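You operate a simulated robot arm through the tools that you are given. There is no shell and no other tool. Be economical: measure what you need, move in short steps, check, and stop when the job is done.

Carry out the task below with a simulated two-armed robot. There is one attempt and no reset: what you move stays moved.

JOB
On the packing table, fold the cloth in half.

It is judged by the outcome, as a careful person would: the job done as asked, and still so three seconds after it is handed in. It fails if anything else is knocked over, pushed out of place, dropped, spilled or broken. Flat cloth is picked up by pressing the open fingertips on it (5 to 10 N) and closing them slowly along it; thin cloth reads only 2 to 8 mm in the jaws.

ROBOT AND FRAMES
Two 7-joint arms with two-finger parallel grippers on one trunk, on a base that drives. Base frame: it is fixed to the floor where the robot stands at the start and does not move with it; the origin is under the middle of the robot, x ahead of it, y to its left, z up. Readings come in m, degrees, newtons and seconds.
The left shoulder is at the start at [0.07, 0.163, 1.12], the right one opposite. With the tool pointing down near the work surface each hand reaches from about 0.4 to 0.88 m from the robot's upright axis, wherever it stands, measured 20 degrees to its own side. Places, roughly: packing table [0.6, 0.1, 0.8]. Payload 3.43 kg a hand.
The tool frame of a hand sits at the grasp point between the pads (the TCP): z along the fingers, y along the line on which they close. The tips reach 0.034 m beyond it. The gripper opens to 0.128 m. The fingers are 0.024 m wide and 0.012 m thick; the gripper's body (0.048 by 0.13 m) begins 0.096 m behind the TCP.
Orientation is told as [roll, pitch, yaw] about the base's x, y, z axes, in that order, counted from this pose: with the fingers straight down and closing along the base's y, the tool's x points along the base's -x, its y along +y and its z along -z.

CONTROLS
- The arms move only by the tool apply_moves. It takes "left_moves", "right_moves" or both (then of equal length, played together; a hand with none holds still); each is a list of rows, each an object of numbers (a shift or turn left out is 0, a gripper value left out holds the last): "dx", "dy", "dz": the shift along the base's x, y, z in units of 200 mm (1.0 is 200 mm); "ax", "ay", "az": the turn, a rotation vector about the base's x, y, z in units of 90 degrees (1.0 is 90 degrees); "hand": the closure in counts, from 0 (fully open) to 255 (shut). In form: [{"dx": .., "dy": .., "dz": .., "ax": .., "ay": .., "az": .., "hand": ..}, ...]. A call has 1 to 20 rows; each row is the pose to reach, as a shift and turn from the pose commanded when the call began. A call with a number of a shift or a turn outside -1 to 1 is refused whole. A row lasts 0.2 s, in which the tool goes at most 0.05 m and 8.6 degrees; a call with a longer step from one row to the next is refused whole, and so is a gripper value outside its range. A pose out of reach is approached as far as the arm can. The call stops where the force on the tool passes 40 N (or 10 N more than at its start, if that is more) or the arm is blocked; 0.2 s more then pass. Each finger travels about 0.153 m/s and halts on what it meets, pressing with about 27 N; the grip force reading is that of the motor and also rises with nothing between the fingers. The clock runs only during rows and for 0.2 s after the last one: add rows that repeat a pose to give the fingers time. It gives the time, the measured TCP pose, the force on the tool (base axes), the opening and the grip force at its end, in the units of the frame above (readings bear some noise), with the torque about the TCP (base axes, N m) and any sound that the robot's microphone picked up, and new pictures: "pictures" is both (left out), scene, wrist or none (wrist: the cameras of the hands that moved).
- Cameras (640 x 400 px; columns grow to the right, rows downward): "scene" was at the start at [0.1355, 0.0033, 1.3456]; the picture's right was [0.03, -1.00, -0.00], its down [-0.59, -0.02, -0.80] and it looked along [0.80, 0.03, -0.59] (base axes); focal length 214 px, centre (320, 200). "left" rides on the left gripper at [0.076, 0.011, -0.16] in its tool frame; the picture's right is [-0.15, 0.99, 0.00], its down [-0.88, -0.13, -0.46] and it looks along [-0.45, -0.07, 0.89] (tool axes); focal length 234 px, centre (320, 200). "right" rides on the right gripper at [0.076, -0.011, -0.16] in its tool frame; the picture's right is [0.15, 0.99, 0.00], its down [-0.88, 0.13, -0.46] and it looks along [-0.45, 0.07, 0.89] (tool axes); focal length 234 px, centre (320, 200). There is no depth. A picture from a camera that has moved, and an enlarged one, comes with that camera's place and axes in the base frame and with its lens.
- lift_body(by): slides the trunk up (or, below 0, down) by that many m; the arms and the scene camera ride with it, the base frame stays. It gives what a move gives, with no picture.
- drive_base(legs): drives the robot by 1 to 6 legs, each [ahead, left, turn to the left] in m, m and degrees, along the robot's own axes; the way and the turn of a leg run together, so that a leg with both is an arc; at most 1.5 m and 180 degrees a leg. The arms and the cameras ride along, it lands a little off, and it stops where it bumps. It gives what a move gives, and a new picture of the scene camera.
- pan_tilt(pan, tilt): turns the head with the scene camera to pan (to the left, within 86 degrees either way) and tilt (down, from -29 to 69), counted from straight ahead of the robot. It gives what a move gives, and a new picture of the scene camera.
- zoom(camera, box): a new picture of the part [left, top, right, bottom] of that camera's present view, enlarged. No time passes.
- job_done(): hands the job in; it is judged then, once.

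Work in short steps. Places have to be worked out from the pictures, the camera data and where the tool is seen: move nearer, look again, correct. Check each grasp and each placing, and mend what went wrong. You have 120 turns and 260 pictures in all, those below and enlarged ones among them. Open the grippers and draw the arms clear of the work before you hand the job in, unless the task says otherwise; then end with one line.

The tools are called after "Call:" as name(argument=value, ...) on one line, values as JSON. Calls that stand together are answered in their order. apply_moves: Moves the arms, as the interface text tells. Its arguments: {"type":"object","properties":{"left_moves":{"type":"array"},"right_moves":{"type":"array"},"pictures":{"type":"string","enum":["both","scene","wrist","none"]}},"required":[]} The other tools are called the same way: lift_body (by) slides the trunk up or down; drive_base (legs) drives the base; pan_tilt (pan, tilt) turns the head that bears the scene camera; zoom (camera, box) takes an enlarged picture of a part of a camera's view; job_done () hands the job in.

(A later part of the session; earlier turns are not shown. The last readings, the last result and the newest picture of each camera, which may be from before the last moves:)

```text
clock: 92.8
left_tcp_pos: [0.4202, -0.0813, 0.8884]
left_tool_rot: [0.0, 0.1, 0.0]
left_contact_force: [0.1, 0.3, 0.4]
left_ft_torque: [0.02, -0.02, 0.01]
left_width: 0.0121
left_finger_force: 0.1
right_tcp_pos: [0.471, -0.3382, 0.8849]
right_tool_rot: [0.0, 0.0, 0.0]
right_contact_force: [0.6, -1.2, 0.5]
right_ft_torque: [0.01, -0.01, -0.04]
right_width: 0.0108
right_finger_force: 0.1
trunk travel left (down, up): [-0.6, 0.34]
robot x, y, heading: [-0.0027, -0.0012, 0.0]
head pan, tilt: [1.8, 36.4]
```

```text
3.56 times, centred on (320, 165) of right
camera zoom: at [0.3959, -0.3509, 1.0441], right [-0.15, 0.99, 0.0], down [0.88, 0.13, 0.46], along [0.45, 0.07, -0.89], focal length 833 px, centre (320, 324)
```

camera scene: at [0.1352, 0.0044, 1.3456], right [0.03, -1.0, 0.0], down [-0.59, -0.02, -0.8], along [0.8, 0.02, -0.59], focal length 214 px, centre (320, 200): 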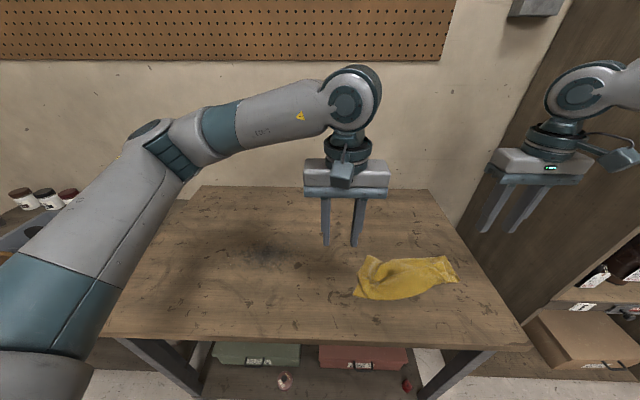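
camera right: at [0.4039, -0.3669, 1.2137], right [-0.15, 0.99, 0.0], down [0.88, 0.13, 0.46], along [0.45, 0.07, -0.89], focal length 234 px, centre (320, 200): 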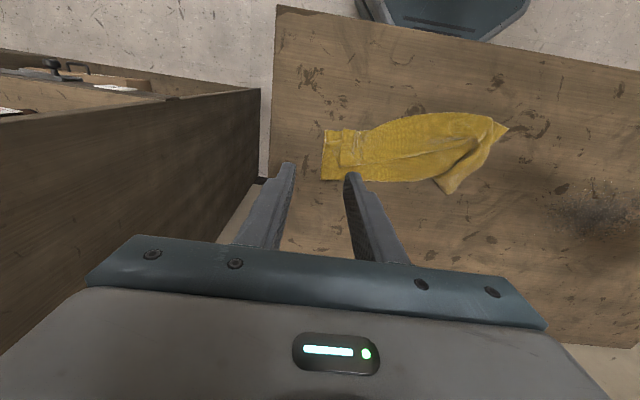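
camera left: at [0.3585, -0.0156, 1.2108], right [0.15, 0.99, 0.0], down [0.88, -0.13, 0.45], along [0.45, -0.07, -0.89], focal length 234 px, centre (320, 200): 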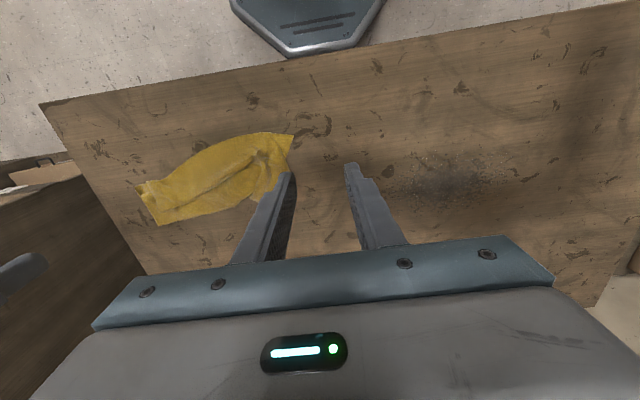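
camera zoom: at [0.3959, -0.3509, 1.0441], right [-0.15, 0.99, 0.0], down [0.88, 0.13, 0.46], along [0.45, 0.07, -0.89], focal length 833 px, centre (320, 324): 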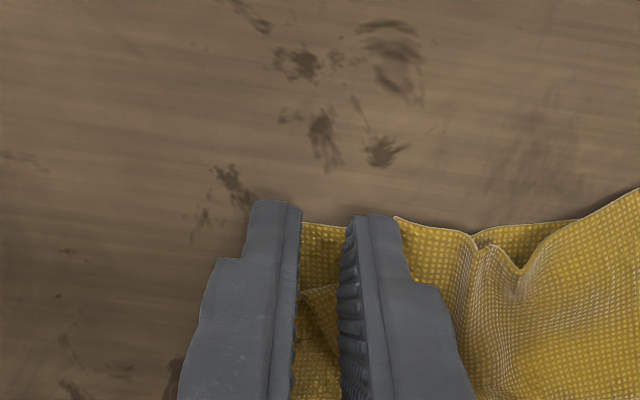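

The jaws straddle the corners. I nudge both 4 mm further onto the cloth and descend to pressing contact.

Call:
apply_moves(left_moves=[{"dx": 0.02, "dy": -0.01, "dz": -0.02}, {"dx": 0.02, "dy": -0.01, "dz": -0.04}, {"dx": 0.02, "dy": -0.01, "dz": -0.05}, {"dx": 0.02, "dy": -0.01, "dz": -0.057}, {"dx": 0.02, "dy": -0.01, "dz": -0.06}, {"dx": 0.02, "dy": -0.01, "dz": -0.06}], right_moves=[{"dx": 0.018, "dz": -0.01}, {"dx": 0.018, "dz": -0.025}, {"dx": 0.018, "dz": -0.034}, {"dx": 0.018, "dz": -0.039}, {"dx": 0.018, "dz": -0.041}, {"dx": 0.018, "dz": -0.041}], pictures="none")

```text
clock: 94.2
left_tcp_pos: [0.4239, -0.0821, 0.877]
left_tool_rot: [0.0, 0.1, 0.1]
left_contact_force: [-0.7, 0.3, 3.0]
left_ft_torque: [-0.06, 0.02, -0.01]
left_width: 0.0121
left_finger_force: 0.0
right_tcp_pos: [0.4742, -0.3405, 0.877]
right_tool_rot: [0.0, 0.0, 0.0]
right_contact_force: [0.4, -0.1, 0.5]
right_ft_torque: [0.0, -0.01, 0.01]
right_width: 0.0112
right_finger_force: 0.0
trunk travel left (down, up): [-0.6, 0.34]
robot x, y, heading: [-0.0015, -0.0028, 0.1]
head pan, tilt: [1.8, 36.4]
```

I press slightly more (right 0.9 mm, left 0.3 mm) and close slowly.

Call:
apply_moves(left_moves=[{"dz": -0.002}, {"dz": -0.002}, {"dz": -0.002, "hand": 234}, {"dz": -0.002, "hand": 237}, {"dz": -0.002, "hand": 240}, {"dz": -0.002, "hand": 243}, {"dz": -0.002, "hand": 246}, {"dz": -0.002, "hand": 250}, {"dz": -0.002, "hand": 255}, {"dz": -0.002, "hand": 255}, {"dz": -0.002, "hand": 255}], right_moves=[{"dz": -0.003}, {"dz": -0.005}, {"dz": -0.005, "hand": 236}, {"dz": -0.005, "hand": 239}, {"dz": -0.005, "hand": 242}, {"dz": -0.005, "hand": 245}, {"dz": -0.005, "hand": 248}, {"dz": -0.005, "hand": 251}, {"dz": -0.005, "hand": 255}, {"dz": -0.005, "hand": 255}, {"dz": -0.005, "hand": 255}], pictures="none")

Call:
zoom(camera="left", box=[230, 110, 410, 220])

Call:
zoom(camera="right", box=[230, 110, 410, 220])

```text
clock: 96.6
left_tcp_pos: [0.4226, -0.0842, 0.876]
left_tool_rot: [-0.1, 0.0, 0.0]
left_contact_force: [1.8, -3.4, 24.2]
left_ft_torque: [-0.35, -0.24, 0.03]
left_width: 0.0
left_finger_force: 26.9
right_tcp_pos: [0.4734, -0.3398, 0.8767]
right_tool_rot: [0.0, 0.0, 0.0]
right_contact_force: [0.2, 0.1, 1.5]
right_ft_torque: [0.01, -0.04, 0.0]
right_width: 0.0009
right_finger_force: 27.0
trunk travel left (down, up): [-0.6, 0.34]
robot x, y, heading: [0.0009, 0.0005, 0.1]
head pan, tilt: [1.8, 36.4]
```

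```text
3.56 times, centred on (320, 165) of left
camera zoom: at [0.3471, -0.0718, 1.0354], right [0.15, 0.99, 0.0], down [0.88, -0.13, 0.46], along [0.45, -0.07, -0.89], focal length 833 px, centre (320, 324)
```

zoom: 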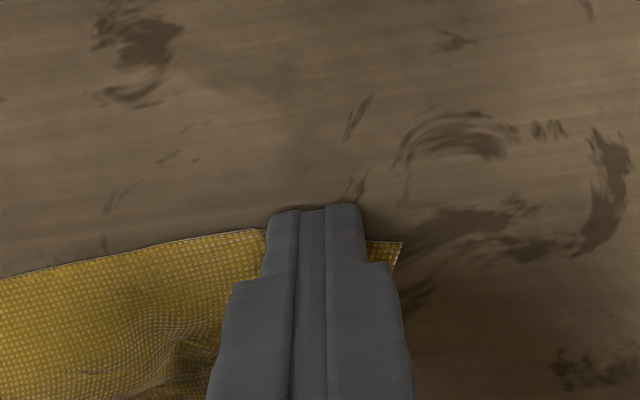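

```text
3.56 times, centred on (320, 165) of right
camera zoom: at [0.398, -0.3508, 1.0359], right [-0.15, 0.99, 0.0], down [0.88, 0.13, 0.46], along [0.45, 0.07, -0.89], focal length 833 px, centre (320, 324)
```

zoom: 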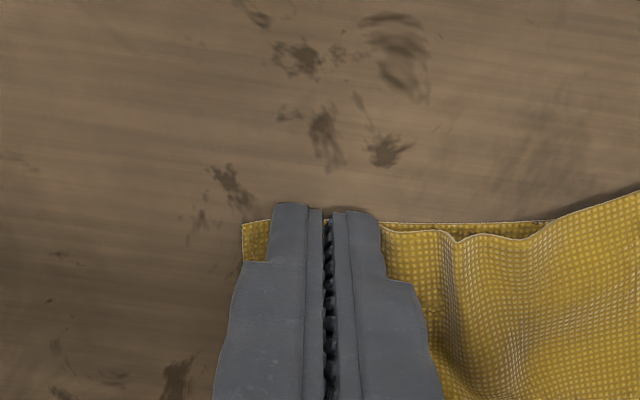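

Both fingers were fully on cloth, with corners extending further out than I judged, so the narrow pinch failed. I reopen wider (24 mm), shift each 4 mm outward, and press again.

Call:
apply_moves(left_moves=[{"dz": 0.03}, {"dz": 0.03, "dy": 0.022, "hand": 207}, {"dz": 0.03, "dy": 0.022}, {"dz": 0.01, "dy": 0.022}, {"dz": 0.004, "dy": 0.022}, {"dz": 0.001, "dy": 0.022}, {"dz": 0.001, "dy": 0.022}], right_moves=[{"dz": 0.03}, {"dz": 0.03, "dy": -0.02, "hand": 207}, {"dz": 0.03, "dy": -0.02}, {"dz": 0.01, "dy": -0.02}, {"dz": 0.0, "dy": -0.02}, {"dz": -0.003, "dy": -0.02}, {"dz": -0.003, "dy": -0.02}], pictures="none")

Call:
zoom(camera="left", box=[230, 110, 410, 220])

Call:
zoom(camera="right", box=[230, 110, 410, 220])

```text
clock: 98.2
left_tcp_pos: [0.4223, -0.0795, 0.8761]
left_tool_rot: [-0.1, 0.0, 0.0]
left_contact_force: [-0.8, -0.1, 13.9]
left_ft_torque: [-0.33, -0.03, 0.01]
left_width: 0.0237
left_finger_force: 0.0
right_tcp_pos: [0.4741, -0.3432, 0.8765]
right_tool_rot: [0.0, 0.0, 0.0]
right_contact_force: [0.6, -0.6, 3.7]
right_ft_torque: [0.03, -0.06, -0.01]
right_width: 0.0241
right_finger_force: 0.0
trunk travel left (down, up): [-0.6, 0.34]
robot x, y, heading: [0.0012, -0.0069, -0.3]
head pan, tilt: [1.8, 36.4]
```

```text
3.56 times, centred on (320, 165) of left
camera zoom: at [0.3476, -0.0672, 1.0357], right [0.15, 0.99, 0.0], down [0.88, -0.13, 0.46], along [0.45, -0.07, -0.89], focal length 833 px, centre (320, 324)
```

zoom: 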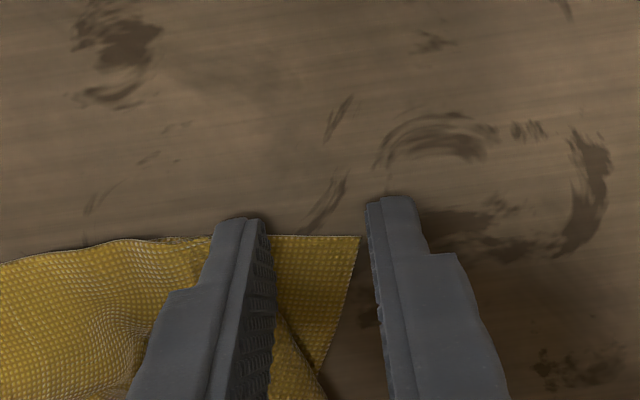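

```text
3.56 times, centred on (320, 165) of right
camera zoom: at [0.3974, -0.3545, 1.0355], right [-0.15, 0.99, 0.0], down [0.88, 0.13, 0.46], along [0.45, 0.07, -0.89], focal length 833 px, centre (320, 324)
```

zoom: 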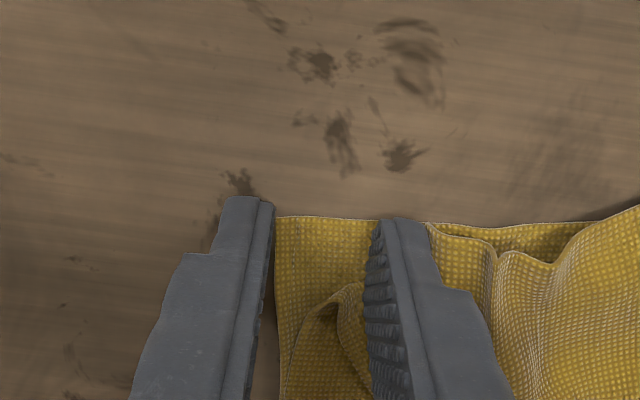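

Now the outer fingers sit just off the cloth with the single-layer corner between the jaws. I close slowly with this contact; the edge should bunch up between the pads.

Call:
apply_moves(left_moves=[{"hand": 210}, {"hand": 213}, {"hand": 217}, {"hand": 221}, {"hand": 225}, {"hand": 229}, {"hand": 233}, {"hand": 237}, {"hand": 241}, {"hand": 245}, {"hand": 250}, {"hand": 255}, {"hand": 255}, {"hand": 255}], right_moves=[{"hand": 210, "dz": -0.002}, {"hand": 213, "dz": -0.003}, {"hand": 217, "dz": -0.003}, {"hand": 221, "dz": -0.003}, {"hand": 225, "dz": -0.003}, {"hand": 229, "dz": -0.003}, {"hand": 233, "dz": -0.003}, {"hand": 237, "dz": -0.003}, {"hand": 241, "dz": -0.003}, {"hand": 245, "dz": -0.003}, {"hand": 250, "dz": -0.003}, {"hand": 255, "dz": -0.003}, {"hand": 255, "dz": -0.003}, {"hand": 255, "dz": -0.003}], pictures="none")

Call:
zoom(camera="left", box=[230, 110, 410, 220])

Call:
zoom(camera="right", box=[230, 110, 410, 220])

```text
clock: 101.2
left_tcp_pos: [0.4227, -0.0784, 0.8755]
left_tool_rot: [-0.2, 0.0, 0.0]
left_contact_force: [0.2, -4.4, 14.1]
left_ft_torque: [-0.25, -0.1, -0.02]
left_width: 0.0001
left_finger_force: 27.1
right_tcp_pos: [0.4728, -0.3428, 0.8757]
right_tool_rot: [0.1, -0.2, 0.0]
right_contact_force: [0.5, 2.2, 16.1]
right_ft_torque: [0.17, -0.24, 0.06]
right_width: 0.0024
right_finger_force: 26.6
trunk travel left (down, up): [-0.6, 0.34]
robot x, y, heading: [0.0009, -0.0005, -0.2]
head pan, tilt: [1.8, 36.4]
```

```text
3.56 times, centred on (320, 165) of left
camera zoom: at [0.3467, -0.0668, 1.0356], right [0.15, 0.99, 0.0], down [0.88, -0.13, 0.46], along [0.45, -0.07, -0.89], focal length 833 px, centre (320, 324)
```

zoom: 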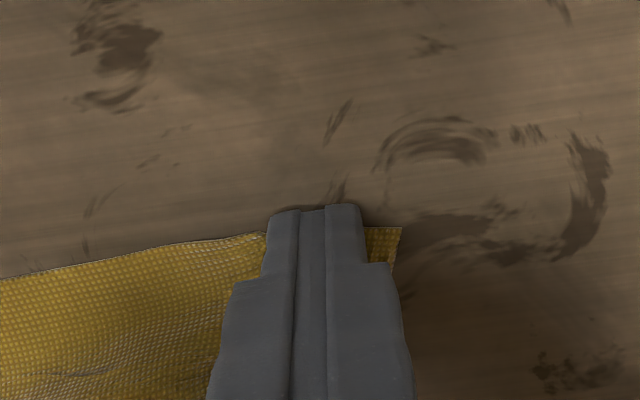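

```text
3.56 times, centred on (320, 165) of right
camera zoom: at [0.3968, -0.3545, 1.0351], right [-0.15, 0.99, 0.0], down [0.88, 0.13, 0.46], along [0.45, 0.07, -0.89], focal length 833 px, centre (320, 324)
```

zoom: 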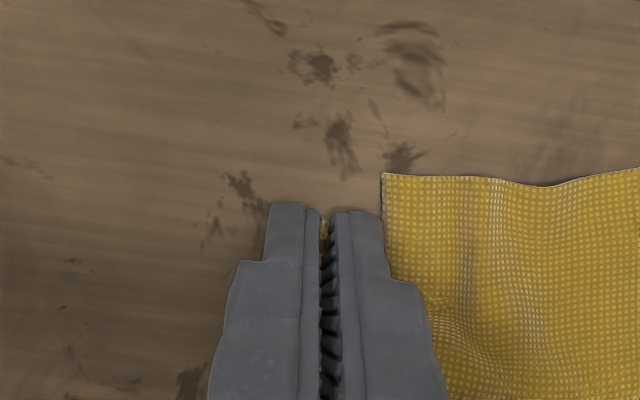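

The right corner is held (2.4 mm). The left again slid under the outer finger because that finger carried no load; I reopen, shift 5 mm outward, roll the hand about 1° onto the outer finger and press.

Call:
apply_moves(left_moves=[{"dz": 0.03}, {"dz": 0.03, "dy": 0.025, "ax": -0.014, "hand": 205}, {"dz": 0.03, "dy": 0.025, "ax": -0.014}, {"dz": 0.01, "dy": 0.025, "ax": -0.014}, {"dz": 0.003, "dy": 0.025, "ax": -0.014}, {"dz": 0.0, "dy": 0.025, "ax": -0.014}, {"dz": 0.0, "dy": 0.025, "ax": -0.014}], pictures="none")

Call:
zoom(camera="left", box=[230, 110, 410, 220])

```text
clock: 102.8
left_tcp_pos: [0.4234, -0.0715, 0.8766]
left_tool_rot: [-1.4, 0.0, 0.0]
left_contact_force: [-0.6, 0.6, 7.0]
left_ft_torque: [-0.2, -0.05, -0.02]
left_width: 0.0256
left_finger_force: 0.1
right_tcp_pos: [0.4734, -0.343, 0.8758]
right_tool_rot: [0.0, -0.1, -0.1]
right_contact_force: [0.3, 0.2, 20.4]
right_ft_torque: [0.12, -0.23, 0.0]
right_width: 0.0023
right_finger_force: 26.4
trunk travel left (down, up): [-0.6, 0.34]
robot x, y, heading: [0.0008, 0.0045, 0.1]
head pan, tilt: [1.8, 36.4]
```

```text
3.56 times, centred on (320, 165) of left
camera zoom: at [0.3474, -0.0571, 1.035], right [0.15, 0.99, -0.02], down [0.88, -0.12, 0.46], along [0.45, -0.09, -0.89], focal length 833 px, centre (320, 324)
```

zoom: 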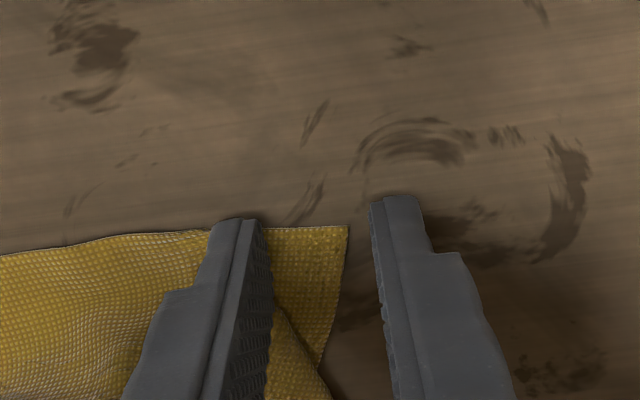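

Load is still all on the inner finger; I add another 2° of roll.

Call:
apply_moves(left_moves=[{"ax": -0.012}, {"ax": -0.022}, {"ax": -0.022}], pictures="none")

```text
clock: 103.6
left_tcp_pos: [0.4218, -0.072, 0.8768]
left_tool_rot: [-3.3, 0.0, 0.0]
left_contact_force: [0.3, 0.4, 0.9]
left_ft_torque: [-0.02, -0.01, -0.04]
left_width: 0.0249
left_finger_force: 0.1
right_tcp_pos: [0.4728, -0.3433, 0.876]
right_tool_rot: [0.0, 0.0, 0.0]
right_contact_force: [0.1, -0.8, 22.6]
right_ft_torque: [0.08, -0.24, 0.01]
right_width: 0.0025
right_finger_force: 27.2
trunk travel left (down, up): [-0.6, 0.34]
robot x, y, heading: [-0.0008, 0.0015, -0.2]
head pan, tilt: [1.8, 36.4]
```

Nearly balanced; I lower 0.9 mm and read the torque.

Call:
apply_moves(left_moves=[{"dz": -0.003}, {"dz": -0.005}, {"dz": -0.005}], pictures="none")

```text
clock: 104.4
left_tcp_pos: [0.4237, -0.0719, 0.8755]
left_tool_rot: [-3.3, -0.1, 0.1]
left_contact_force: [-0.3, -0.2, 0.3]
left_ft_torque: [-0.03, 0.01, -0.01]
left_width: 0.0251
left_finger_force: 0.0
right_tcp_pos: [0.4727, -0.3429, 0.875]
right_tool_rot: [0.0, -0.1, 0.0]
right_contact_force: [-0.7, -0.5, 22.8]
right_ft_torque: [0.06, -0.23, -0.04]
right_width: 0.0023
right_finger_force: 27.0
trunk travel left (down, up): [-0.6, 0.34]
robot x, y, heading: [-0.0016, -0.0022, 0.1]
head pan, tilt: [1.8, 36.4]
```

Still free; lower another 1 mm.

Call:
apply_moves(left_moves=[{"dz": -0.003}, {"dz": -0.006}, {"dz": -0.006}], pictures="none")

```text
clock: 105.2
left_tcp_pos: [0.4229, -0.0724, 0.8752]
left_tool_rot: [-3.4, -0.1, -0.1]
left_contact_force: [3.9, -0.5, 12.2]
left_ft_torque: [0.08, -0.12, -0.04]
left_width: 0.025
left_finger_force: 0.0
right_tcp_pos: [0.473, -0.3439, 0.8761]
right_tool_rot: [-0.1, -0.1, 0.0]
right_contact_force: [-0.2, -1.1, 19.4]
right_ft_torque: [0.06, -0.21, -0.03]
right_width: 0.0022
right_finger_force: 27.1
trunk travel left (down, up): [-0.6, 0.34]
robot x, y, heading: [-0.0016, 0.0047, -0.1]
head pan, tilt: [1.8, 36.4]
```

12 N and balanced on both left fingers; close slowly.

Call:
apply_moves(left_moves=[{"hand": 208}, {"hand": 212}, {"hand": 216}, {"hand": 220}, {"hand": 224}, {"hand": 228}, {"hand": 232}, {"hand": 236}, {"hand": 240}, {"hand": 244}, {"hand": 249}, {"hand": 255}, {"hand": 255}, {"hand": 255}], pictures="none")

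Call:
zoom(camera="left", box=[230, 110, 410, 220])

```text
clock: 108.2
left_tcp_pos: [0.4203, -0.0735, 0.8766]
left_tool_rot: [-3.4, -0.2, 0.0]
left_contact_force: [-1.0, -9.4, 32.1]
left_ft_torque: [-0.69, -0.13, -0.08]
left_width: 0.0018
left_finger_force: 26.6
right_tcp_pos: [0.4724, -0.3449, 0.8759]
right_tool_rot: [-0.1, -0.2, 0.0]
right_contact_force: [-0.1, 2.5, 11.8]
right_ft_torque: [0.17, -0.16, 0.01]
right_width: 0.0019
right_finger_force: 27.0
trunk travel left (down, up): [-0.6, 0.34]
robot x, y, heading: [0.0015, -0.0017, 0.1]
head pan, tilt: [1.8, 36.4]
```

```text
3.56 times, centred on (320, 165) of left
camera zoom: at [0.3457, -0.0526, 1.0337], right [0.15, 0.99, -0.06], down [0.88, -0.1, 0.46], along [0.45, -0.12, -0.88], focal length 833 px, centre (320, 324)
```

zoom: 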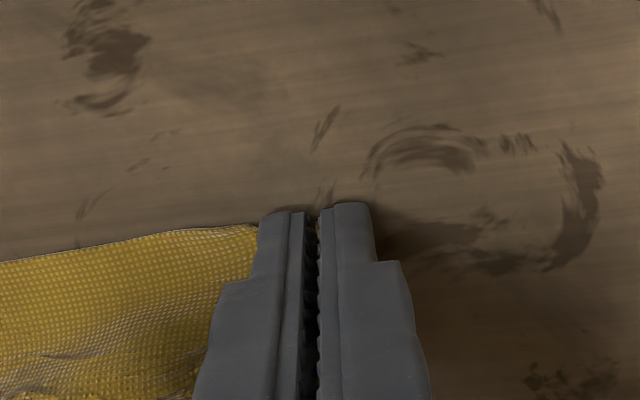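

Left reads 1.8 mm with the corner between the pads. Both true corners are held about 0.27 m apart; I lift 200 mm, levelling the hands.

Call:
apply_moves(left_moves=[{"dz": 0.08}, {"dz": 0.22, "dx": 0.03, "ax": 0.02}, {"dz": 0.38, "dx": 0.06, "ax": 0.036}, {"dz": 0.54, "dx": 0.09, "ax": 0.036}, {"dz": 0.7, "dx": 0.12, "ax": 0.036}, {"dz": 0.86, "dx": 0.14, "ax": 0.036}, {"dz": 1.0, "dx": 0.14, "ax": 0.036}], right_moves=[{"dz": 0.08}, {"dz": 0.22, "dx": -0.02}, {"dz": 0.38, "dx": -0.04}, {"dz": 0.54, "dx": -0.06}, {"dz": 0.7, "dx": -0.08}, {"dz": 0.86, "dx": -0.1}, {"dz": 1.0, "dx": -0.1}], pictures="none")

Call:
zoom(camera="scene", box=[290, 120, 530, 320])

```text
clock: 109.8
left_tcp_pos: [0.4493, -0.0726, 1.0726]
left_tool_rot: [0.0, 0.1, 0.0]
left_contact_force: [0.9, 0.1, -0.1]
left_ft_torque: [0.0, -0.01, -0.01]
left_width: 0.0019
left_finger_force: 27.4
right_tcp_pos: [0.4539, -0.3444, 1.0753]
right_tool_rot: [0.1, -0.1, 0.0]
right_contact_force: [0.0, -0.8, 0.3]
right_ft_torque: [0.03, -0.03, 0.0]
right_width: 0.002
right_finger_force: 26.6
trunk travel left (down, up): [-0.6, 0.34]
robot x, y, heading: [-0.0014, -0.0027, -0.0]
head pan, tilt: [1.8, 36.4]
```

```text
2.00 times, centred on (410, 220) of scene
camera zoom: at [0.1344, 0.0032, 1.3456], right [0.03, -1.0, 0.0], down [-0.59, -0.02, -0.8], along [0.8, 0.03, -0.59], focal length 429 px, centre (140, 160)
```

zoom: 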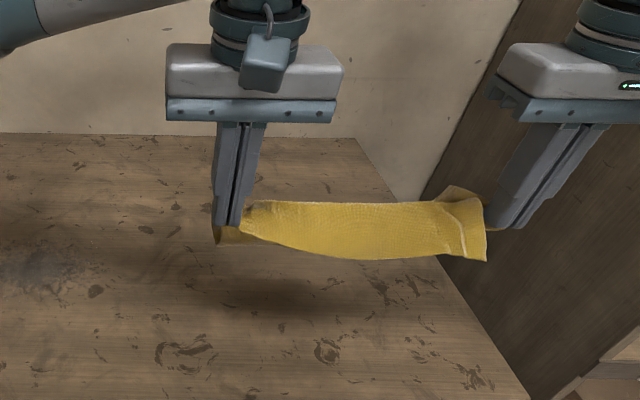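

I check the wrist views to understand how it hangs.

Call:
zoom(camera="left", box=[60, 60, 420, 260])

Call:
zoom(camera="right", box=[220, 60, 580, 260])

```text
1.78 times, centred on (240, 160) of left
camera zoom: at [0.3748, -0.0619, 1.2326], right [0.15, 0.99, 0.0], down [0.88, -0.13, 0.45], along [0.45, -0.07, -0.89], focal length 416 px, centre (462, 271)
```

zoom: 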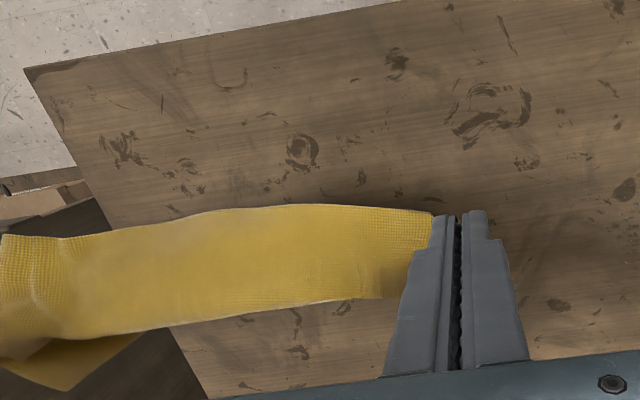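

```text
1.78 times, centred on (400, 160) of right
camera zoom: at [0.3773, -0.3563, 1.235], right [-0.15, 0.99, 0.0], down [0.88, 0.13, 0.46], along [0.45, 0.07, -0.89], focal length 416 px, centre (178, 271)
```

zoom: 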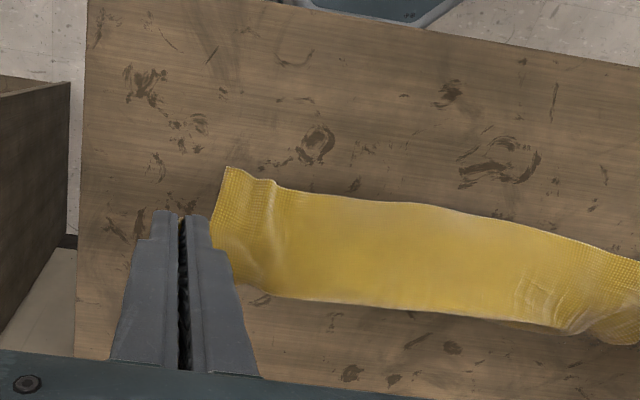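

It hangs like a towel over a line, but I can't see the back. I raise another 140 mm so the scene camera looks at it more level.

Call:
apply_moves(left_moves=[{"dz": 0.15}, {"dz": 0.3}, {"dz": 0.45, "dx": 0.08}, {"dz": 0.6, "dx": 0.16}, {"dz": 0.7, "dx": 0.24}, {"dz": 0.7, "dx": 0.24}], right_moves=[{"dz": 0.15}, {"dz": 0.3}, {"dz": 0.45, "dx": 0.08}, {"dz": 0.6, "dx": 0.16}, {"dz": 0.7, "dx": 0.24}, {"dz": 0.7, "dx": 0.24}], pictures="none")

Call:
zoom(camera="scene", box=[290, 60, 530, 260])

```text
clock: 111.2
left_tcp_pos: [0.5011, -0.0721, 1.2176]
left_tool_rot: [0.0, 0.0, 0.1]
left_contact_force: [1.2, -0.8, 0.0]
left_ft_torque: [-0.02, 0.05, -0.01]
left_width: 0.0018
left_finger_force: 27.0
right_tcp_pos: [0.5026, -0.3448, 1.2139]
right_tool_rot: [-0.1, 0.0, -0.1]
right_contact_force: [-0.1, -0.1, 0.6]
right_ft_torque: [0.04, 0.01, -0.02]
right_width: 0.0022
right_finger_force: 26.8
trunk travel left (down, up): [-0.6, 0.34]
robot x, y, heading: [-0.0011, 0.0016, -0.3]
head pan, tilt: [1.8, 36.4]
```

```text
2.00 times, centred on (410, 160) of scene
camera zoom: at [0.1355, 0.0032, 1.3456], right [0.03, -1.0, 0.0], down [-0.59, -0.02, -0.8], along [0.8, 0.03, -0.59], focal length 429 px, centre (140, 280)
```

zoom: 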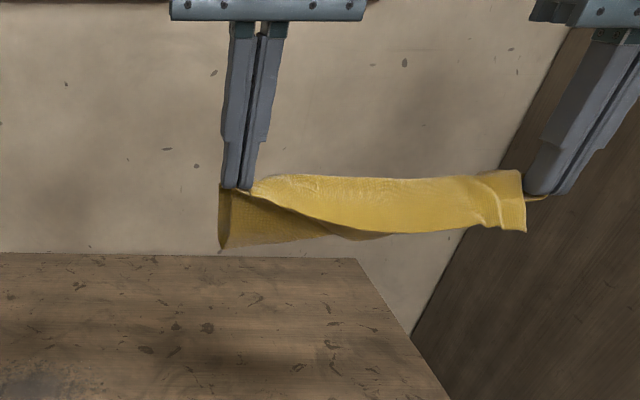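

What hangs is the half-fold draped over the line between my hands. The surest way to get it flat: let go with the right hand so the cloth hangs from its true left corner, then catch the adjacent corner in the air. I open the right hand and back it away.

Call:
apply_moves(left_moves=[{}, {}, {}, {"dz": 0.1}, {"dz": 0.2}, {"dz": 0.3}, {"dz": 0.4}, {"dz": 0.4}, {"dz": 0.4}], right_moves=[{"hand": 200}, {"hand": 120}, {"hand": 80}, {"dx": -0.1, "dy": -0.1}, {"dx": -0.3, "dy": -0.15}, {"dx": -0.4, "dy": -0.2}, {"dx": -0.4, "dy": -0.2}, {"dx": -0.4, "dy": -0.2}, {"dx": -0.4, "dy": -0.2}], pictures="scene")

Call:
zoom(camera="scene", box=[280, 60, 480, 260])

```text
clock: 113.2
left_tcp_pos: [0.5003, -0.0727, 1.2942]
left_tool_rot: [0.0, 0.1, -0.1]
left_contact_force: [-0.4, 0.5, 0.2]
left_ft_torque: [-0.02, 0.0, 0.02]
left_width: 0.0019
left_finger_force: 26.7
right_tcp_pos: [0.4227, -0.3824, 1.2179]
right_tool_rot: [0.0, 0.0, -0.1]
right_contact_force: [-1.1, 1.0, -0.5]
right_ft_torque: [-0.02, 0.01, -0.02]
right_width: 0.088
right_finger_force: 0.0
trunk travel left (down, up): [-0.6, 0.34]
robot x, y, heading: [0.0003, -0.0016, -0.3]
head pan, tilt: [1.8, 36.4]
camera scene: at [0.1356, 0.0032, 1.3456], right [0.03, -1.0, 0.0], down [-0.59, -0.02, -0.8], along [0.8, 0.03, -0.59], focal length 214 px, centre (320, 200)
```

scene: 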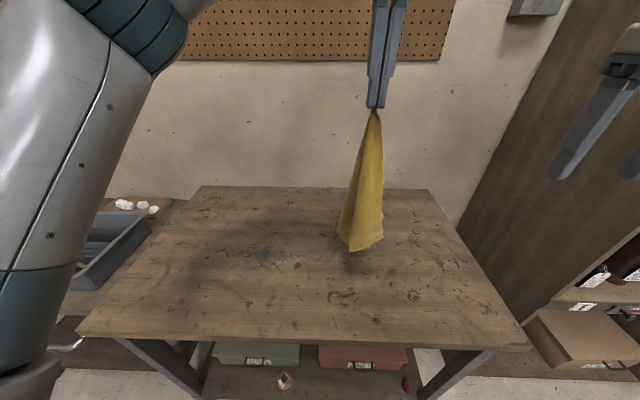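

```text
2.00 times, centred on (380, 160) of scene
camera zoom: at [0.1356, 0.0032, 1.3456], right [0.03, -1.0, 0.0], down [-0.59, -0.02, -0.8], along [0.8, 0.03, -0.59], focal length 429 px, centre (200, 280)
```

zoom: 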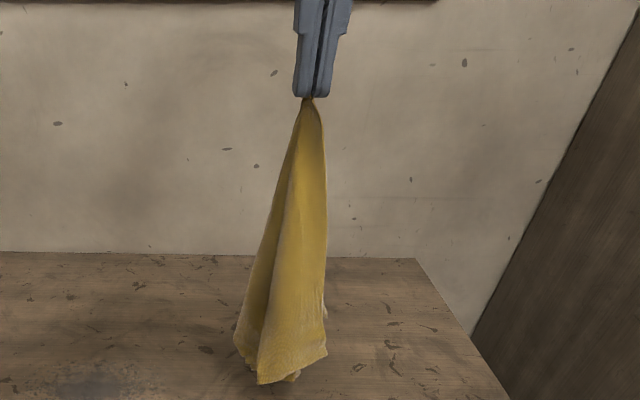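

The cloth hangs from the corner; an adjacent corner points right at roughly (0.50, −0.135, 0.97). I turn the right hand so its fingers close along x and lean in from the right, staying clear for now.

Call:
apply_moves(right_moves=[{"ax": 0.029, "ay": 0.029, "az": -0.08, "dz": -0.05}, {"ax": 0.058, "ay": 0.058, "az": -0.16, "dz": -0.1}, {"ax": 0.087, "ay": 0.087, "az": -0.24, "dz": -0.2}, {"ax": 0.116, "ay": 0.116, "az": -0.32, "dz": -0.3}, {"ax": 0.145, "ay": 0.145, "az": -0.4, "dz": -0.4}, {"ax": 0.174, "ay": 0.174, "az": -0.478, "dz": -0.5}, {"ax": 0.203, "ay": 0.203, "az": -0.558, "dz": -0.6}, {"ax": 0.232, "ay": 0.232, "az": -0.637, "dz": -0.7}, {"ax": 0.261, "ay": 0.261, "az": -0.717, "dz": -0.8}, {"ax": 0.29, "ay": 0.29, "az": -0.797, "dz": -0.9}, {"ax": 0.319, "ay": 0.319, "az": -0.876, "dz": -0.95}, {"ax": 0.348, "ay": 0.348, "az": -0.956, "dz": -1.0}, {"ax": 0.348, "ay": 0.348, "az": -0.956, "dz": -1.0}], pictures="both")

```text
clock: 116.0
left_tcp_pos: [0.5005, -0.0726, 1.293]
left_tool_rot: [0.0, 0.1, -0.1]
left_contact_force: [0.5, -0.1, 0.3]
left_ft_torque: [-0.04, 0.0, 0.03]
left_width: 0.0018
left_finger_force: 26.6
right_tcp_pos: [0.4211, -0.3833, 1.0153]
right_tool_rot: [0.0, 39.9, -90.3]
right_contact_force: [0.3, 1.0, -0.5]
right_ft_torque: [-0.03, -0.03, 0.0]
right_width: 0.0879
right_finger_force: 0.0
trunk travel left (down, up): [-0.6, 0.34]
robot x, y, heading: [-0.0005, 0.0016, -0.2]
head pan, tilt: [1.8, 36.4]
camera scene: at [0.1357, 0.0038, 1.3456], right [0.03, -1.0, 0.0], down [-0.59, -0.02, -0.8], along [0.8, 0.02, -0.59], focal length 214 px, centre (320, 200)
camera right: at [0.4111, -0.4281, 1.1854], right [0.99, 0.11, 0.09], down [0.13, -0.97, -0.22], along [0.07, 0.23, -0.97], focal length 234 px, centre (320, 200)
```

scene: 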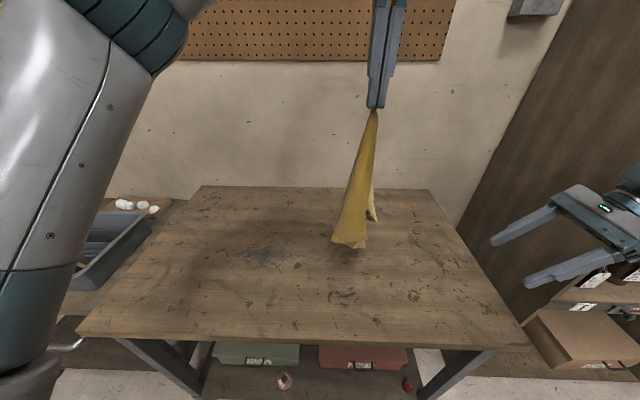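
right: 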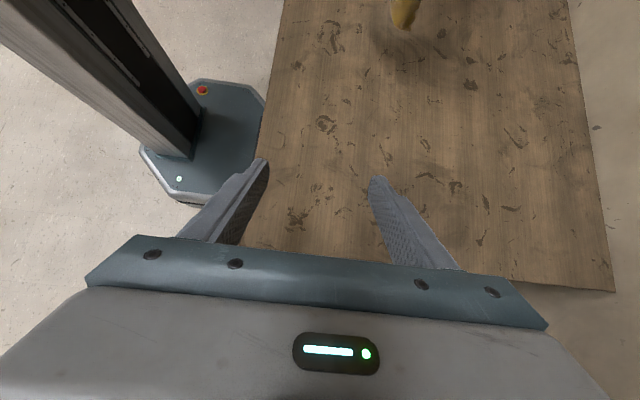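

The hand orientation is reached, and the cloth has turned, with one corner now separate on the right. I zoom to place it.

Call:
zoom(camera="scene", box=[310, 100, 430, 260])

```text
2.50 times, centred on (370, 180) of scene
camera zoom: at [0.1357, 0.0038, 1.3456], right [0.03, -1.0, 0.0], down [-0.59, -0.02, -0.8], along [0.8, 0.02, -0.59], focal length 536 px, centre (195, 250)
```

zoom: 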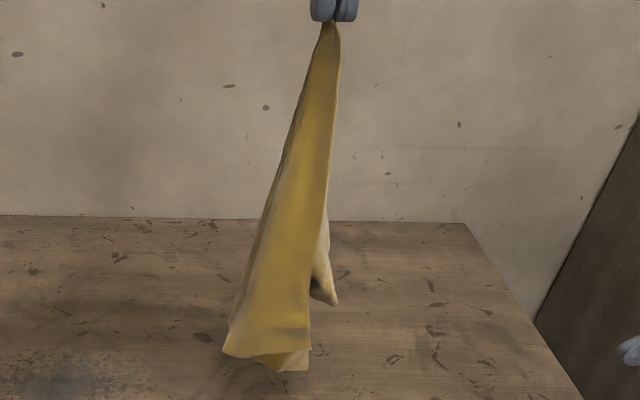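

I triangulate that corner with the left wrist camera.

Call:
zoom(camera="left", box=[200, 60, 440, 260])

```text
2.00 times, centred on (320, 160) of left
camera zoom: at [0.4244, -0.0608, 1.4539], right [0.15, 0.99, 0.0], down [0.88, -0.13, 0.45], along [0.45, -0.07, -0.89], focal length 468 px, centre (320, 280)
```

zoom: 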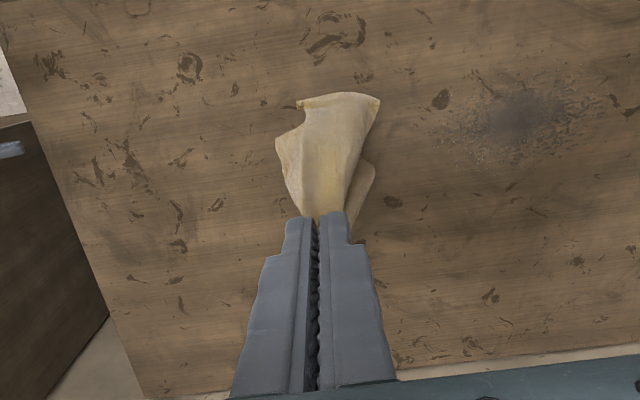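

The free corner is at about (0.497, −0.112, 1.02). I bring the right hand up to 80 mm beside it, jaws 60 mm open.

Call:
apply_moves(right_moves=[{"dx": 0.07, "dy": 0.15, "dz": 0.05, "hand": 135}, {"dx": 0.14, "dy": 0.32, "dz": 0.1}, {"dx": 0.22, "dy": 0.48, "dz": 0.16}, {"dx": 0.3, "dy": 0.64, "dz": 0.16}, {"dx": 0.38, "dy": 0.78, "dz": 0.16}, {"dx": 0.38, "dy": 0.9, "dz": 0.16}, {"dx": 0.38, "dy": 0.9, "dz": 0.16}], pictures="both")

Call:
zoom(camera="scene", box=[310, 100, 470, 260])

```text
clock: 117.6
left_tcp_pos: [0.5001, -0.0729, 1.295]
left_tool_rot: [-0.1, 0.1, 0.0]
left_contact_force: [0.7, 0.3, -0.1]
left_ft_torque: [0.01, 0.0, 0.02]
left_width: 0.0019
left_finger_force: 26.7
right_tcp_pos: [0.4997, -0.2048, 1.0448]
right_tool_rot: [0.0, 40.1, -90.0]
right_contact_force: [0.1, 0.8, 0.3]
right_ft_torque: [-0.01, 0.0, -0.02]
right_width: 0.0604
right_finger_force: 0.1
trunk travel left (down, up): [-0.6, 0.34]
robot x, y, heading: [0.0, -0.0007, -0.1]
head pan, tilt: [1.8, 36.4]
camera scene: at [0.1354, 0.0027, 1.3456], right [0.03, -1.0, 0.0], down [-0.59, -0.02, -0.8], along [0.8, 0.03, -0.59], focal length 214 px, centre (320, 200)
camera right: at [0.4891, -0.2492, 1.2161], right [0.99, 0.11, 0.09], down [0.13, -0.97, -0.22], along [0.07, 0.23, -0.97], focal length 234 px, centre (320, 200)
```

scene: 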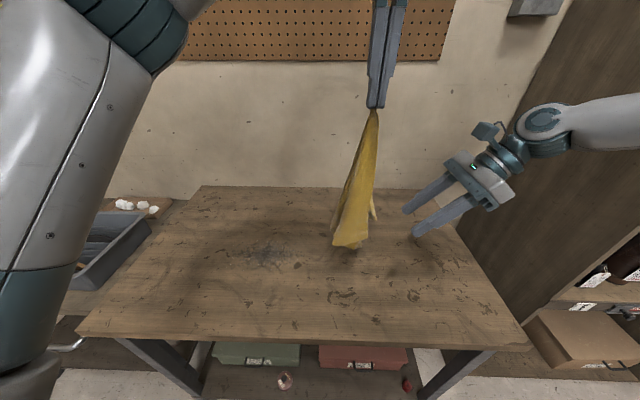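
right: 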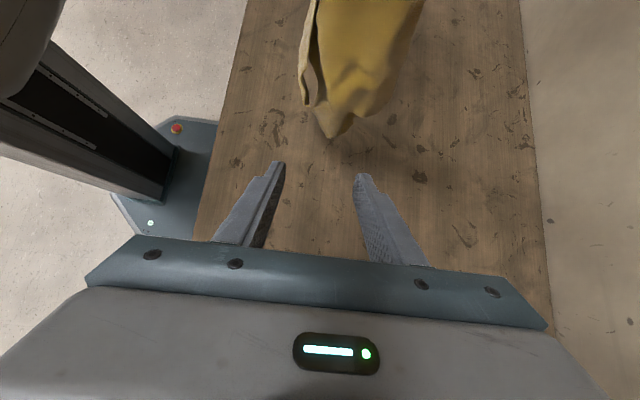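

```text
2.50 times, centred on (390, 180) of scene
camera zoom: at [0.1354, 0.0027, 1.3456], right [0.03, -1.0, 0.0], down [-0.59, -0.02, -0.8], along [0.8, 0.03, -0.59], focal length 536 px, centre (145, 250)
```

zoom: 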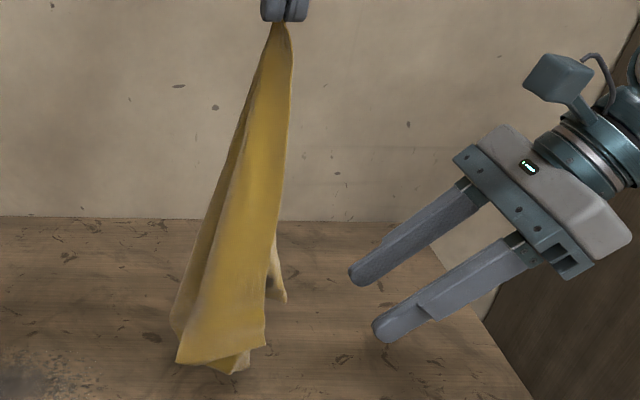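

Refined corner estimate is about (0.52, −0.125, 1.00). I move the right jaws around it and close.

Call:
apply_moves(right_moves=[{"dx": 0.06, "dy": 0.12, "dz": -0.05}, {"dx": 0.09, "dy": 0.25, "dz": -0.1}, {"dx": 0.09, "dy": 0.37, "dz": -0.1}, {"dx": 0.09, "dy": 0.37, "dz": -0.1}], pictures="wrist")

Call:
zoom(camera="scene", box=[310, 120, 450, 260])

```text
clock: 118.6
left_tcp_pos: [0.499, -0.0734, 1.2933]
left_tool_rot: [0.0, 0.1, 0.0]
left_contact_force: [0.0, -0.7, -1.5]
left_ft_torque: [0.0, 0.01, 0.01]
left_width: 0.0019
left_finger_force: 27.0
right_tcp_pos: [0.5174, -0.1324, 1.0251]
right_tool_rot: [-0.1, 40.0, -90.1]
right_contact_force: [0.2, 0.4, -0.3]
right_ft_torque: [0.02, 0.02, -0.04]
right_width: 0.0601
right_finger_force: 0.0
trunk travel left (down, up): [-0.6, 0.34]
robot x, y, heading: [0.0019, 0.0023, -0.1]
head pan, tilt: [1.8, 36.4]
camera right: at [0.5066, -0.1762, 1.1957], right [0.99, 0.11, 0.09], down [0.13, -0.97, -0.22], along [0.07, 0.23, -0.97], focal length 234 px, centre (320, 200)
```

right: 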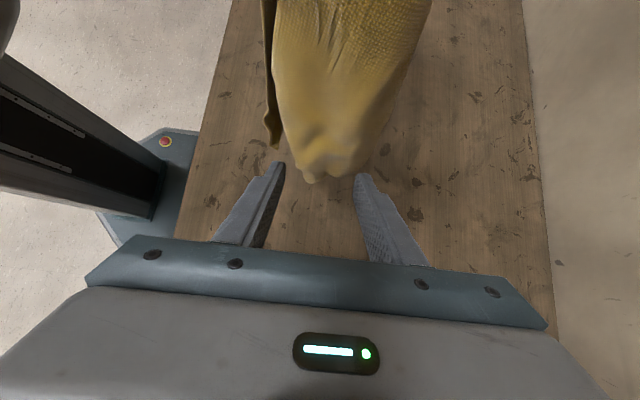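

```text
2.86 times, centred on (380, 190) of scene
camera zoom: at [0.1356, 0.0027, 1.3456], right [0.03, -1.0, 0.0], down [-0.59, -0.02, -0.8], along [0.8, 0.03, -0.59], focal length 613 px, centre (149, 229)
```

zoom: 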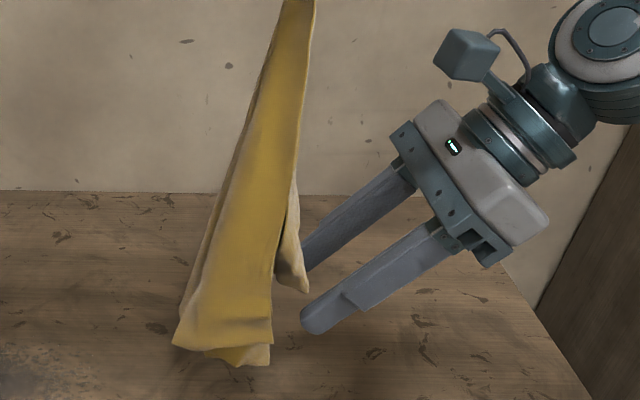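

The lobe is right in front of the fingertips. I advance 24 mm further and close.

Call:
apply_moves(right_moves=[{"dy": 0.06, "dz": 0.01}, {"dy": 0.12, "dz": 0.01}, {"dy": 0.12, "dz": 0.01, "hand": 180}, {"dy": 0.12, "dz": 0.01, "hand": 225}, {"dy": 0.12, "dz": 0.01, "hand": 255}, {"dy": 0.12, "dz": 0.01, "hand": 255}, {"dy": 0.12, "dz": 0.01, "hand": 255}], pictures="wrist")

Call:
zoom(camera="scene", box=[310, 120, 450, 260])

```text
clock: 120.2
left_tcp_pos: [0.5009, -0.072, 1.2957]
left_tool_rot: [0.0, 0.1, 0.0]
left_contact_force: [-0.5, 0.1, -0.4]
left_ft_torque: [0.0, -0.03, 0.0]
left_width: 0.0019
left_finger_force: 27.2
right_tcp_pos: [0.5168, -0.1053, 1.0286]
right_tool_rot: [0.0, 40.0, -90.1]
right_contact_force: [-0.3, 0.2, 0.5]
right_ft_torque: [0.01, -0.01, -0.01]
right_width: 0.0029
right_finger_force: 26.7
trunk travel left (down, up): [-0.6, 0.34]
robot x, y, heading: [0.0007, -0.0012, -0.1]
head pan, tilt: [1.8, 36.4]
camera right: at [0.5054, -0.1506, 1.1986], right [0.99, 0.11, 0.09], down [0.13, -0.97, -0.22], along [0.07, 0.23, -0.97], focal length 234 px, centre (320, 200)
```

right: 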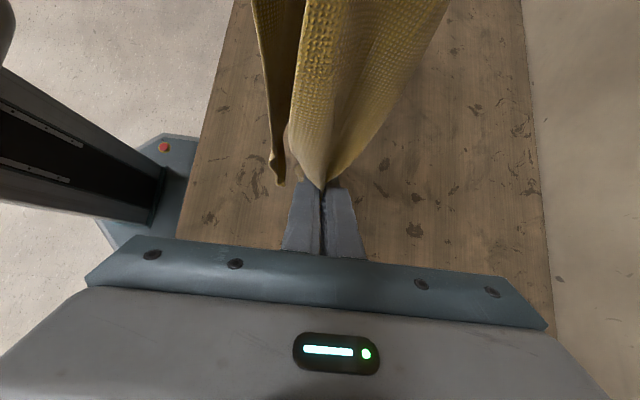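

```text
2.86 times, centred on (380, 190) of scene
camera zoom: at [0.1356, 0.0034, 1.3456], right [0.03, -1.0, 0.0], down [-0.59, -0.02, -0.8], along [0.8, 0.03, -0.59], focal length 613 px, centre (149, 229)
```

zoom: 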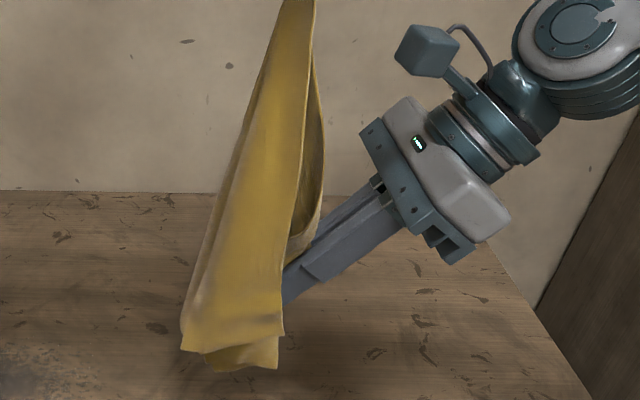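

The right hand holds the corner (2.9 mm). I draw it out to the right and up so the edge between the two corners opens.

Call:
apply_moves(right_moves=[{"dy": -0.15, "dz": 0.05}, {"dy": -0.3, "dz": 0.15}, {"dy": -0.45, "dz": 0.27}, {"dy": -0.6, "dz": 0.4}, {"dy": -0.72, "dz": 0.54}, {"dy": -0.84, "dz": 0.7}, {"dy": -0.84, "dz": 0.7}], pictures="scene")

Call:
zoom(camera="scene", box=[290, 60, 510, 260])

```text
clock: 121.8
left_tcp_pos: [0.5, -0.0727, 1.2932]
left_tool_rot: [0.0, 0.0, 0.0]
left_contact_force: [-0.4, -0.7, 0.0]
left_ft_torque: [0.04, -0.02, 0.02]
left_width: 0.0019
left_finger_force: 26.9
right_tcp_pos: [0.5151, -0.274, 1.1674]
right_tool_rot: [-0.1, 40.0, -90.1]
right_contact_force: [0.7, 1.0, 0.2]
right_ft_torque: [-0.08, 0.02, 0.02]
right_width: 0.003
right_finger_force: 26.8
trunk travel left (down, up): [-0.6, 0.34]
robot x, y, heading: [-0.0006, -0.0033, -0.0]
head pan, tilt: [1.8, 36.4]
camera scene: at [0.136, 0.0034, 1.3455], right [0.03, -1.0, 0.0], down [-0.59, -0.02, -0.8], along [0.8, 0.03, -0.59], focal length 214 px, centre (320, 200)
```

scene: 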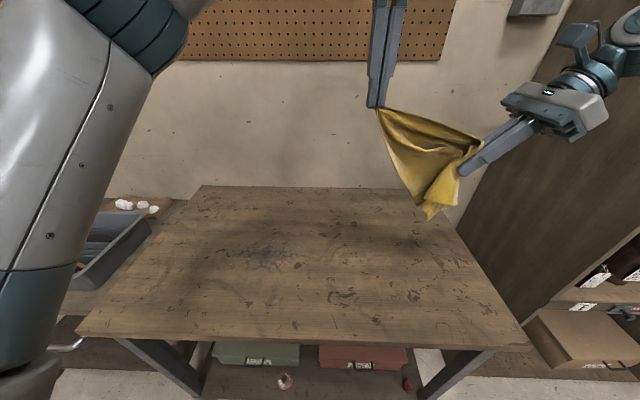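

```text
2.00 times, centred on (400, 160) of scene
camera zoom: at [0.136, 0.0034, 1.3455], right [0.03, -1.0, 0.0], down [-0.59, -0.02, -0.8], along [0.8, 0.03, -0.59], focal length 429 px, centre (160, 280)
```

zoom: 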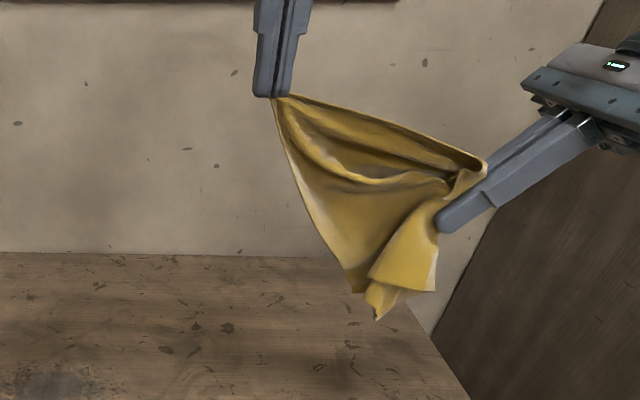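

It isn't clear whether that's a true corner. I level the right hand with the left and stretch gently to see the sheet.

Call:
apply_moves(right_moves=[{"dz": 0.12, "dy": 0.0}, {"dz": 0.25, "dy": -0.02}, {"dz": 0.38, "dy": -0.05}, {"dz": 0.5, "dy": -0.1}, {"dz": 0.5, "dy": -0.15}, {"dz": 0.5, "dy": -0.2}, {"dz": 0.5, "dy": -0.2}], pictures="scene")

Call:
zoom(camera="scene", box=[290, 60, 510, 260])

```text
clock: 123.4
left_tcp_pos: [0.4994, -0.0741, 1.2934]
left_tool_rot: [0.0, 0.0, 0.0]
left_contact_force: [0.4, -5.5, 0.5]
left_ft_torque: [-0.19, -0.06, -0.09]
left_width: 0.0018
left_finger_force: 26.8
right_tcp_pos: [0.5171, -0.3122, 1.2687]
right_tool_rot: [0.0, 40.0, -90.1]
right_contact_force: [-0.7, 5.1, -0.6]
right_ft_torque: [-0.15, 0.01, -0.02]
right_width: 0.0028
right_finger_force: 27.3
trunk travel left (down, up): [-0.6, 0.34]
robot x, y, heading: [-0.0011, -0.0002, -0.0]
head pan, tilt: [1.8, 36.4]
camera scene: at [0.1355, 0.0035, 1.3456], right [0.03, -1.0, 0.0], down [-0.59, -0.02, -0.8], along [0.8, 0.03, -0.59], focal length 214 px, centre (320, 200)
```

scene: 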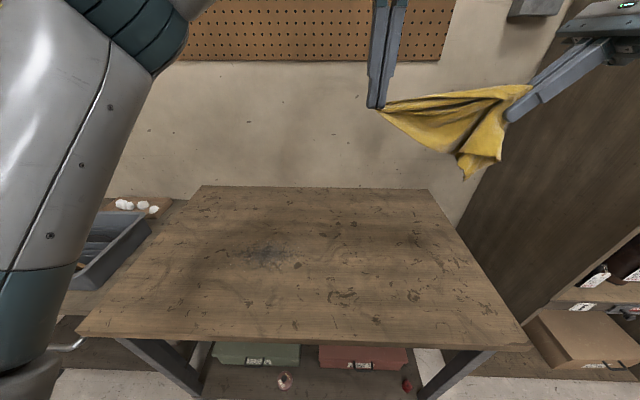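

```text
2.00 times, centred on (400, 160) of scene
camera zoom: at [0.1355, 0.0035, 1.3456], right [0.03, -1.0, 0.0], down [-0.59, -0.02, -0.8], along [0.8, 0.03, -0.59], focal length 429 px, centre (160, 280)
```

zoom: 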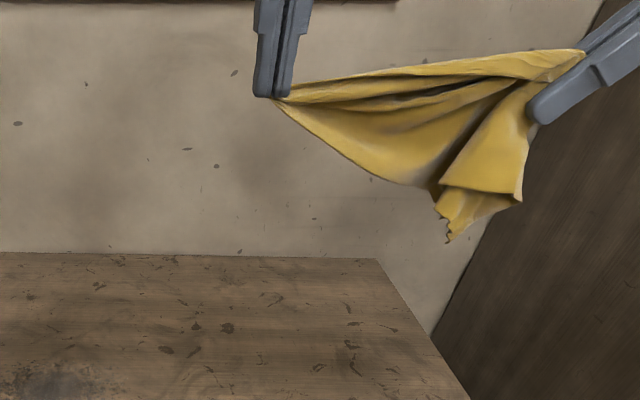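

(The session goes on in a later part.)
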